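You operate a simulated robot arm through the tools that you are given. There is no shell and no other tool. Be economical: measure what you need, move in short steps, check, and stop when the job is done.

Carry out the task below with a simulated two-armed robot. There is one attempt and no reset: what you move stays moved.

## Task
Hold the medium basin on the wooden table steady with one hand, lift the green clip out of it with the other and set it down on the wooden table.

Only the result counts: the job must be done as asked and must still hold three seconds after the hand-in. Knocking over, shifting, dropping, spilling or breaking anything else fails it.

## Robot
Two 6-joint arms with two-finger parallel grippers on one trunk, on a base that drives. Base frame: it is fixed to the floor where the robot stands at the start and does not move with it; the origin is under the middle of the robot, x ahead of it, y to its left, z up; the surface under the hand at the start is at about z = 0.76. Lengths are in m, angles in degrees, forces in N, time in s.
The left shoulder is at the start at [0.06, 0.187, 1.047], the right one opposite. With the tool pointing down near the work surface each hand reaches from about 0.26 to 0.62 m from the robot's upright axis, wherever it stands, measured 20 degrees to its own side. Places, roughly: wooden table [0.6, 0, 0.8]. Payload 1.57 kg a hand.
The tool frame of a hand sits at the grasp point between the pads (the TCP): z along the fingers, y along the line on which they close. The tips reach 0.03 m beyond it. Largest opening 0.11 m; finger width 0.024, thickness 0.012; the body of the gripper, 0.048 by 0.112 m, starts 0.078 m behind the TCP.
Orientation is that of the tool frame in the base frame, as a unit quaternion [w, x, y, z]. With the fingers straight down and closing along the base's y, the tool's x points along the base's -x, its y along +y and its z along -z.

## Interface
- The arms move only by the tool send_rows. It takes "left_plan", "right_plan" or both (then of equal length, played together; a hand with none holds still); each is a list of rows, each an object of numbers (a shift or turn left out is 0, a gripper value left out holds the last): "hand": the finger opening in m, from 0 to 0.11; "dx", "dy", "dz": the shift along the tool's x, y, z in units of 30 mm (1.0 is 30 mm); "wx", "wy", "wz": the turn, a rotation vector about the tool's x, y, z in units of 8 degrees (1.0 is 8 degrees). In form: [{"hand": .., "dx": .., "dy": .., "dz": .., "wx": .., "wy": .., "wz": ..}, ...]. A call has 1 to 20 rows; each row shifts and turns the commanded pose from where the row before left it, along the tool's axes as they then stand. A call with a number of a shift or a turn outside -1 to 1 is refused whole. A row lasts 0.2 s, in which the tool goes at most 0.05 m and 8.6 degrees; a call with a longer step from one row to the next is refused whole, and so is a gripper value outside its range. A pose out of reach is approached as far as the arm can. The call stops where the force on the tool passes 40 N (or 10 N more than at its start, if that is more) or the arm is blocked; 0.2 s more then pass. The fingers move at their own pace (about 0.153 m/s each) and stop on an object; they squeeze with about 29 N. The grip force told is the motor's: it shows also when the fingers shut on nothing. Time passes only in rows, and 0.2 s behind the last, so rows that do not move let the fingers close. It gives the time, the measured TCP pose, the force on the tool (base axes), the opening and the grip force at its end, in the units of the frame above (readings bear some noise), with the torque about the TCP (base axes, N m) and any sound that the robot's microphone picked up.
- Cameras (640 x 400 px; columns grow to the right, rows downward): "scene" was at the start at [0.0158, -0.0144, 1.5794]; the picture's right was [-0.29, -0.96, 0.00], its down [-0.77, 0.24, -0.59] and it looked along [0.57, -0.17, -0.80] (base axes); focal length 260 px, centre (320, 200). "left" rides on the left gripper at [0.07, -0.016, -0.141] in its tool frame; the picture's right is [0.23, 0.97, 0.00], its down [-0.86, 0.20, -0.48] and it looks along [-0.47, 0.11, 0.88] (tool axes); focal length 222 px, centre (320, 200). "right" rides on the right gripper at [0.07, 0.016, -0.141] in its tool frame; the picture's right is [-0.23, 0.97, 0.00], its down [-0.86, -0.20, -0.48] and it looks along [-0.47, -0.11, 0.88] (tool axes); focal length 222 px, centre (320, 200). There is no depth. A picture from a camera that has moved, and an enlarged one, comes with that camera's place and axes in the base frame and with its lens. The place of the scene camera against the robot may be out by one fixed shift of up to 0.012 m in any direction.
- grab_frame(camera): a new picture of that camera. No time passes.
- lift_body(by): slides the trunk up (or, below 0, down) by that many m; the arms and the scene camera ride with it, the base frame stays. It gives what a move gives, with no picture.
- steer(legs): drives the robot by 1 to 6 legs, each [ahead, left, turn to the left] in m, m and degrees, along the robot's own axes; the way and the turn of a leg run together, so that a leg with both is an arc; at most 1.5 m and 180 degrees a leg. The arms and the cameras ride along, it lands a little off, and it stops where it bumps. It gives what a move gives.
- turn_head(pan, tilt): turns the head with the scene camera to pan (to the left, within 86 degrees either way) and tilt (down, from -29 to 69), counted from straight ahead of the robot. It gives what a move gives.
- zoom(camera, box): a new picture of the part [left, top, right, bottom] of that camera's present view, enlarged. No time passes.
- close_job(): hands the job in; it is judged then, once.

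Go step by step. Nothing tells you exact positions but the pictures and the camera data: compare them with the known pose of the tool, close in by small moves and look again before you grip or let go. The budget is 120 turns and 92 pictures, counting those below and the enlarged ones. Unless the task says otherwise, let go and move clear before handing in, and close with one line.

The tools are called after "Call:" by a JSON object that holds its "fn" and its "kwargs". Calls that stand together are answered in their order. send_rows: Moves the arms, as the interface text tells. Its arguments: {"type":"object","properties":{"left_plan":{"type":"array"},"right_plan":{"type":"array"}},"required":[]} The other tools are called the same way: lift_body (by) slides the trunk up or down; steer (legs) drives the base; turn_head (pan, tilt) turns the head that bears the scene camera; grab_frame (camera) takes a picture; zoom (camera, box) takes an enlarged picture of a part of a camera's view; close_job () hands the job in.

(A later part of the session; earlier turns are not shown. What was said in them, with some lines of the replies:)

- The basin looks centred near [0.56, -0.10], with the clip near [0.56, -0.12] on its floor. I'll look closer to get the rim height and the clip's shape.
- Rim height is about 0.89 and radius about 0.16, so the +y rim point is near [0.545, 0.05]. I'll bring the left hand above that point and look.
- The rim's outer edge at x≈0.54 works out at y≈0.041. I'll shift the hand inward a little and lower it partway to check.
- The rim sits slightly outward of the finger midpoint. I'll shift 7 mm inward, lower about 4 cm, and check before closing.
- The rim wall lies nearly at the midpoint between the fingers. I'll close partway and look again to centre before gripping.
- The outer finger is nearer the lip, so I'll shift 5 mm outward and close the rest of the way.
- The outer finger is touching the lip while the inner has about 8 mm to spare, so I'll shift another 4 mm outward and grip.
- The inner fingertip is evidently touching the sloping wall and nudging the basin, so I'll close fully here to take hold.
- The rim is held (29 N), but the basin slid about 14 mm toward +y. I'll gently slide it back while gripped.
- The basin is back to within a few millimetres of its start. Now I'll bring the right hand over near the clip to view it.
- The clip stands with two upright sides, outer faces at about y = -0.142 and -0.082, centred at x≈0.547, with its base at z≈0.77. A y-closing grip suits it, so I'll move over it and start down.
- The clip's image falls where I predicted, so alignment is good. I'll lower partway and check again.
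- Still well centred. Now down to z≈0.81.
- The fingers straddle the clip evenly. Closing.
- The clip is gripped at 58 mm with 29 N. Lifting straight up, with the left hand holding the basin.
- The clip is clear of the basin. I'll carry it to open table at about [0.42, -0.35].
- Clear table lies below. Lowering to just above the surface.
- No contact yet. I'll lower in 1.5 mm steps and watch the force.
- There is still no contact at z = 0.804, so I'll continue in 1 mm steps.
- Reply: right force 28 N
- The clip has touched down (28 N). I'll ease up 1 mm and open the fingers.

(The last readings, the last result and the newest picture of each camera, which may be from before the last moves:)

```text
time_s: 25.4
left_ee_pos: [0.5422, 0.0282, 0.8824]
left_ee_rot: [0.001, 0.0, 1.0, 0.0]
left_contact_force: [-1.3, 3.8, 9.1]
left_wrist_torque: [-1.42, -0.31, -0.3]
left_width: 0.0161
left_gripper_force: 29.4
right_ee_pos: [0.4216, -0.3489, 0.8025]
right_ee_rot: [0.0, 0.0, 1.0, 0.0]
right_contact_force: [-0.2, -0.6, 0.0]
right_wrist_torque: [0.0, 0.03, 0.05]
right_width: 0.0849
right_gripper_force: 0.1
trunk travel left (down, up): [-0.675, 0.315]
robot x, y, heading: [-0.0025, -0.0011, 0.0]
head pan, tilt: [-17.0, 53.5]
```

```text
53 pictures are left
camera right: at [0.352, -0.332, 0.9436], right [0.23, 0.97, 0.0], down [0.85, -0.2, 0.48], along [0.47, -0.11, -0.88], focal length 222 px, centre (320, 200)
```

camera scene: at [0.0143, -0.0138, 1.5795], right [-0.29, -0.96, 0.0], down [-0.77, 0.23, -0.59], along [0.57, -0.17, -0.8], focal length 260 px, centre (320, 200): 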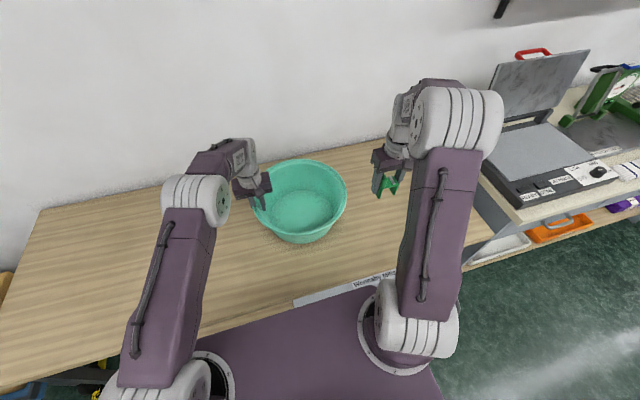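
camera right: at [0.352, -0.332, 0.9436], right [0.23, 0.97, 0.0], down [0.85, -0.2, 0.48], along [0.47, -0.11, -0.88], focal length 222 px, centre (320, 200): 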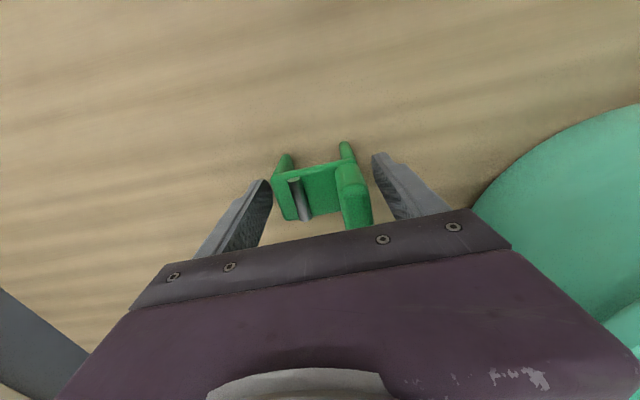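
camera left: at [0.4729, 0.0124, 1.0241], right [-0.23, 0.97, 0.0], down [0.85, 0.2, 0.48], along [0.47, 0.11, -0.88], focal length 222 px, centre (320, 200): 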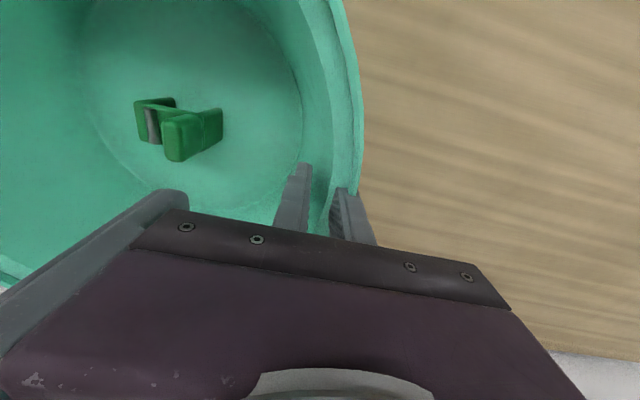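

The clip stands free on the table. I'll raise the right hand clear and look at the basin grip.

Call:
{"fn": "send_rows", "kwargs": {"right_plan": [{"dz": -0.3}, {"dz": -0.7}, {"dz": -0.9}, {"dz": -0.9}, {"dz": -0.9}, {"dz": -0.9}, {"dz": -0.9}]}}

Call:
{"fn": "grab_frame", "kwargs": {"camera": "right"}}

Call:
{"fn": "grab_frame", "kwargs": {"camera": "left"}}

Call:
{"fn": "zoom", "kwargs": {"camera": "scene", "box": [220, 140, 380, 260]}}

```text
time_s: 27.0
left_ee_pos: [0.5423, 0.0277, 0.8813]
left_ee_rot: [0.001, 0.0, 1.0, -0.001]
left_contact_force: [-1.9, 3.6, 9.0]
left_wrist_torque: [-1.48, -0.13, -0.23]
left_width: 0.0162
left_gripper_force: 28.4
right_ee_pos: [0.4211, -0.3488, 0.9676]
right_ee_rot: [0.0, 0.0, 1.0, 0.0]
right_contact_force: [-0.1, 0.4, 0.6]
right_wrist_torque: [0.0, 0.01, -0.02]
right_width: 0.085
right_gripper_force: 0.1
trunk travel left (down, up): [-0.675, 0.315]
robot x, y, heading: [-0.0043, 0.001, 0.1]
head pan, tilt: [-17.0, 53.5]
```

```text
52 pictures are left
camera right: at [0.3511, -0.3324, 1.1101], right [0.23, 0.97, 0.0], down [0.85, -0.2, 0.48], along [0.47, -0.11, -0.88], focal length 222 px, centre (320, 200)
```

right: 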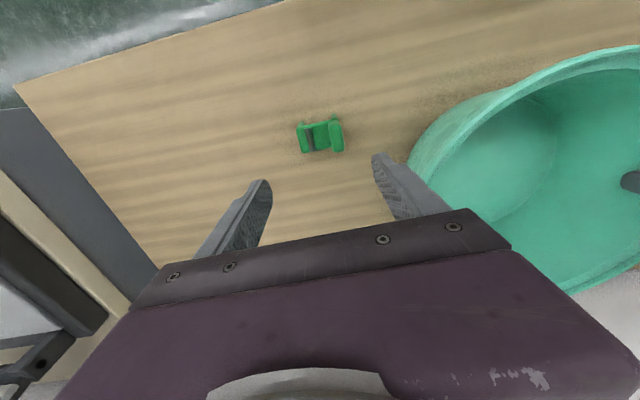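

```text
51 pictures are left
camera left: at [0.4727, 0.0127, 1.0241], right [-0.23, 0.97, 0.0], down [0.85, 0.2, 0.48], along [0.47, 0.11, -0.88], focal length 222 px, centre (320, 200)
```

left: 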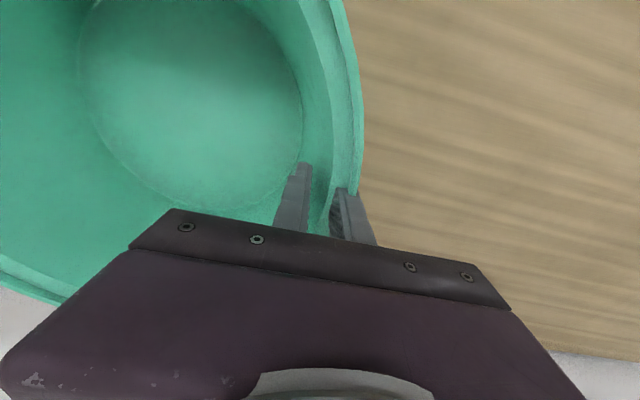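

```text
3.33 times, centred on (300, 200) of scene
camera zoom: at [0.0141, -0.0134, 1.5794], right [-0.29, -0.96, 0.0], down [-0.77, 0.23, -0.6], along [0.57, -0.17, -0.8], focal length 866 px, centre (387, 200)
```

zoom: 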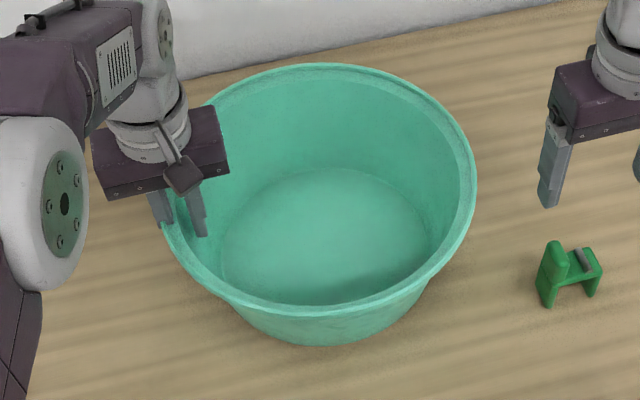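

The clip stands upright on the table and the basin hasn't moved. Now I'll release the basin and raise the left hand straight up.

Call:
{"fn": "send_rows", "kwargs": {"left_plan": [{"hand": 0.03}, {"hand": 0.05}, {"hand": 0.08}, {}]}}

Call:
{"fn": "grab_frame", "kwargs": {"camera": "left"}}

```text
time_s: 28.0
left_ee_pos: [0.5452, 0.0279, 0.882]
left_ee_rot: [0.0, 0.0, 1.0, 0.0]
left_contact_force: [0.1, -0.5, 0.6]
left_wrist_torque: [-0.01, 0.01, 0.0]
left_width: 0.0799
left_gripper_force: 0.1
right_ee_pos: [0.422, -0.3496, 0.9669]
right_ee_rot: [0.001, 0.0, 1.0, 0.0]
right_contact_force: [-0.4, -1.0, -0.3]
right_wrist_torque: [0.01, 0.02, 0.02]
right_width: 0.085
right_gripper_force: 0.1
trunk travel left (down, up): [-0.675, 0.315]
robot x, y, heading: [-0.001, -0.0018, 0.0]
head pan, tilt: [-17.0, 53.5]
```

```text
49 pictures are left
camera left: at [0.4737, 0.0122, 1.0236], right [-0.23, 0.97, 0.0], down [0.86, 0.2, 0.48], along [0.47, 0.11, -0.88], focal length 222 px, centre (320, 200)
```

left: 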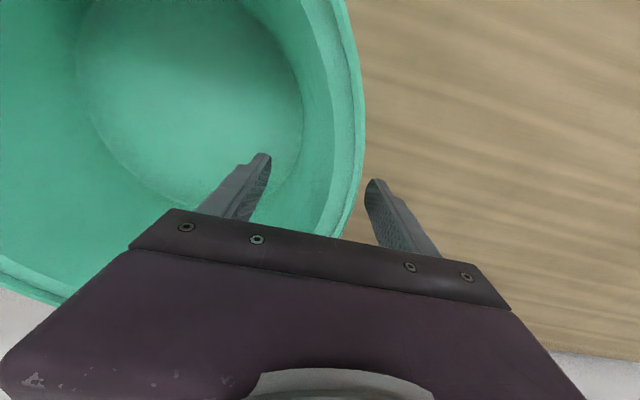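

Call:
{"fn": "send_rows", "kwargs": {"left_plan": [{"hand": 0.1, "dy": 0.1}, {"dz": -0.4}, {"dz": -0.7}, {"dz": -0.8}, {"dz": -0.8}, {"dz": -0.8}, {"dy": 0.8}, {"dy": 0.8}, {"dy": 0.8}, {}, {}]}}

Call:
{"fn": "grab_frame", "kwargs": {"camera": "scene"}}

Call:
{"fn": "zoom", "kwargs": {"camera": "scene", "box": [220, 140, 400, 260]}}

```text
time_s: 30.4
left_ee_pos: [0.5435, 0.1025, 0.9849]
left_ee_rot: [0.0, 0.001, 1.0, 0.0]
left_contact_force: [-0.1, 0.8, 0.1]
left_wrist_torque: [0.01, -0.03, 0.01]
left_width: 0.1
left_gripper_force: 0.1
right_ee_pos: [0.422, -0.3502, 0.9658]
right_ee_rot: [0.0, 0.0, 1.0, -0.001]
right_contact_force: [-0.2, -0.4, 0.0]
right_wrist_torque: [-0.02, -0.02, 0.03]
right_width: 0.0851
right_gripper_force: 0.1
trunk travel left (down, up): [-0.675, 0.315]
robot x, y, heading: [-0.0012, -0.0002, 0.0]
head pan, tilt: [-17.0, 53.5]
```

```text
48 pictures are left
camera scene: at [0.0158, -0.0145, 1.5794], right [-0.29, -0.96, 0.0], down [-0.77, 0.24, -0.59], along [0.57, -0.17, -0.8], focal length 260 px, centre (320, 200)
```

scene: 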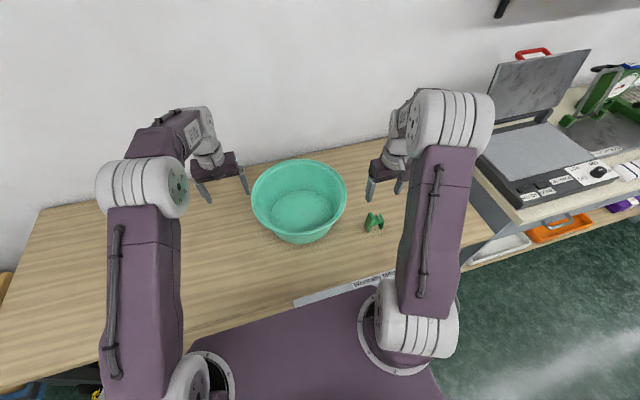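

```text
3.33 times, centred on (310, 200) of scene
camera zoom: at [0.0158, -0.0145, 1.5794], right [-0.29, -0.96, 0.0], down [-0.77, 0.24, -0.59], along [0.57, -0.17, -0.8], focal length 866 px, centre (353, 200)
```

zoom: 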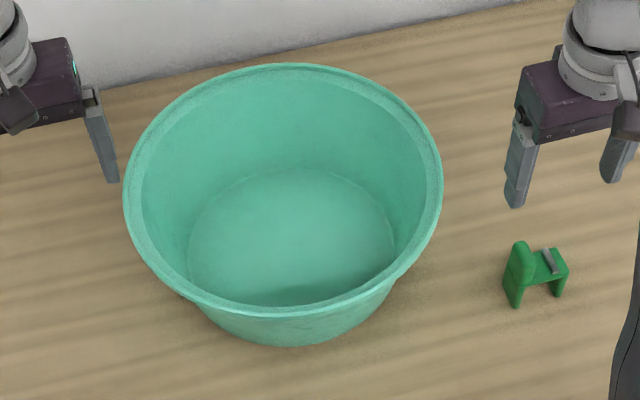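

The empty basin sits upright near its start position, the green clip stands on the wooden table, and both hands are clear, so I'm handing in.

Call:
{"fn": "close_job", "kwargs": {}}

```text
The job is handed in.
```

The job is done and handed in: the green clip stands upright on the wooden table, lifted out with the right hand while the left hand held the basin by its rim. As the left hand took hold, the basin slid about 14 mm; I slid it back to within a few millimetres of where it started before lifting the clip.
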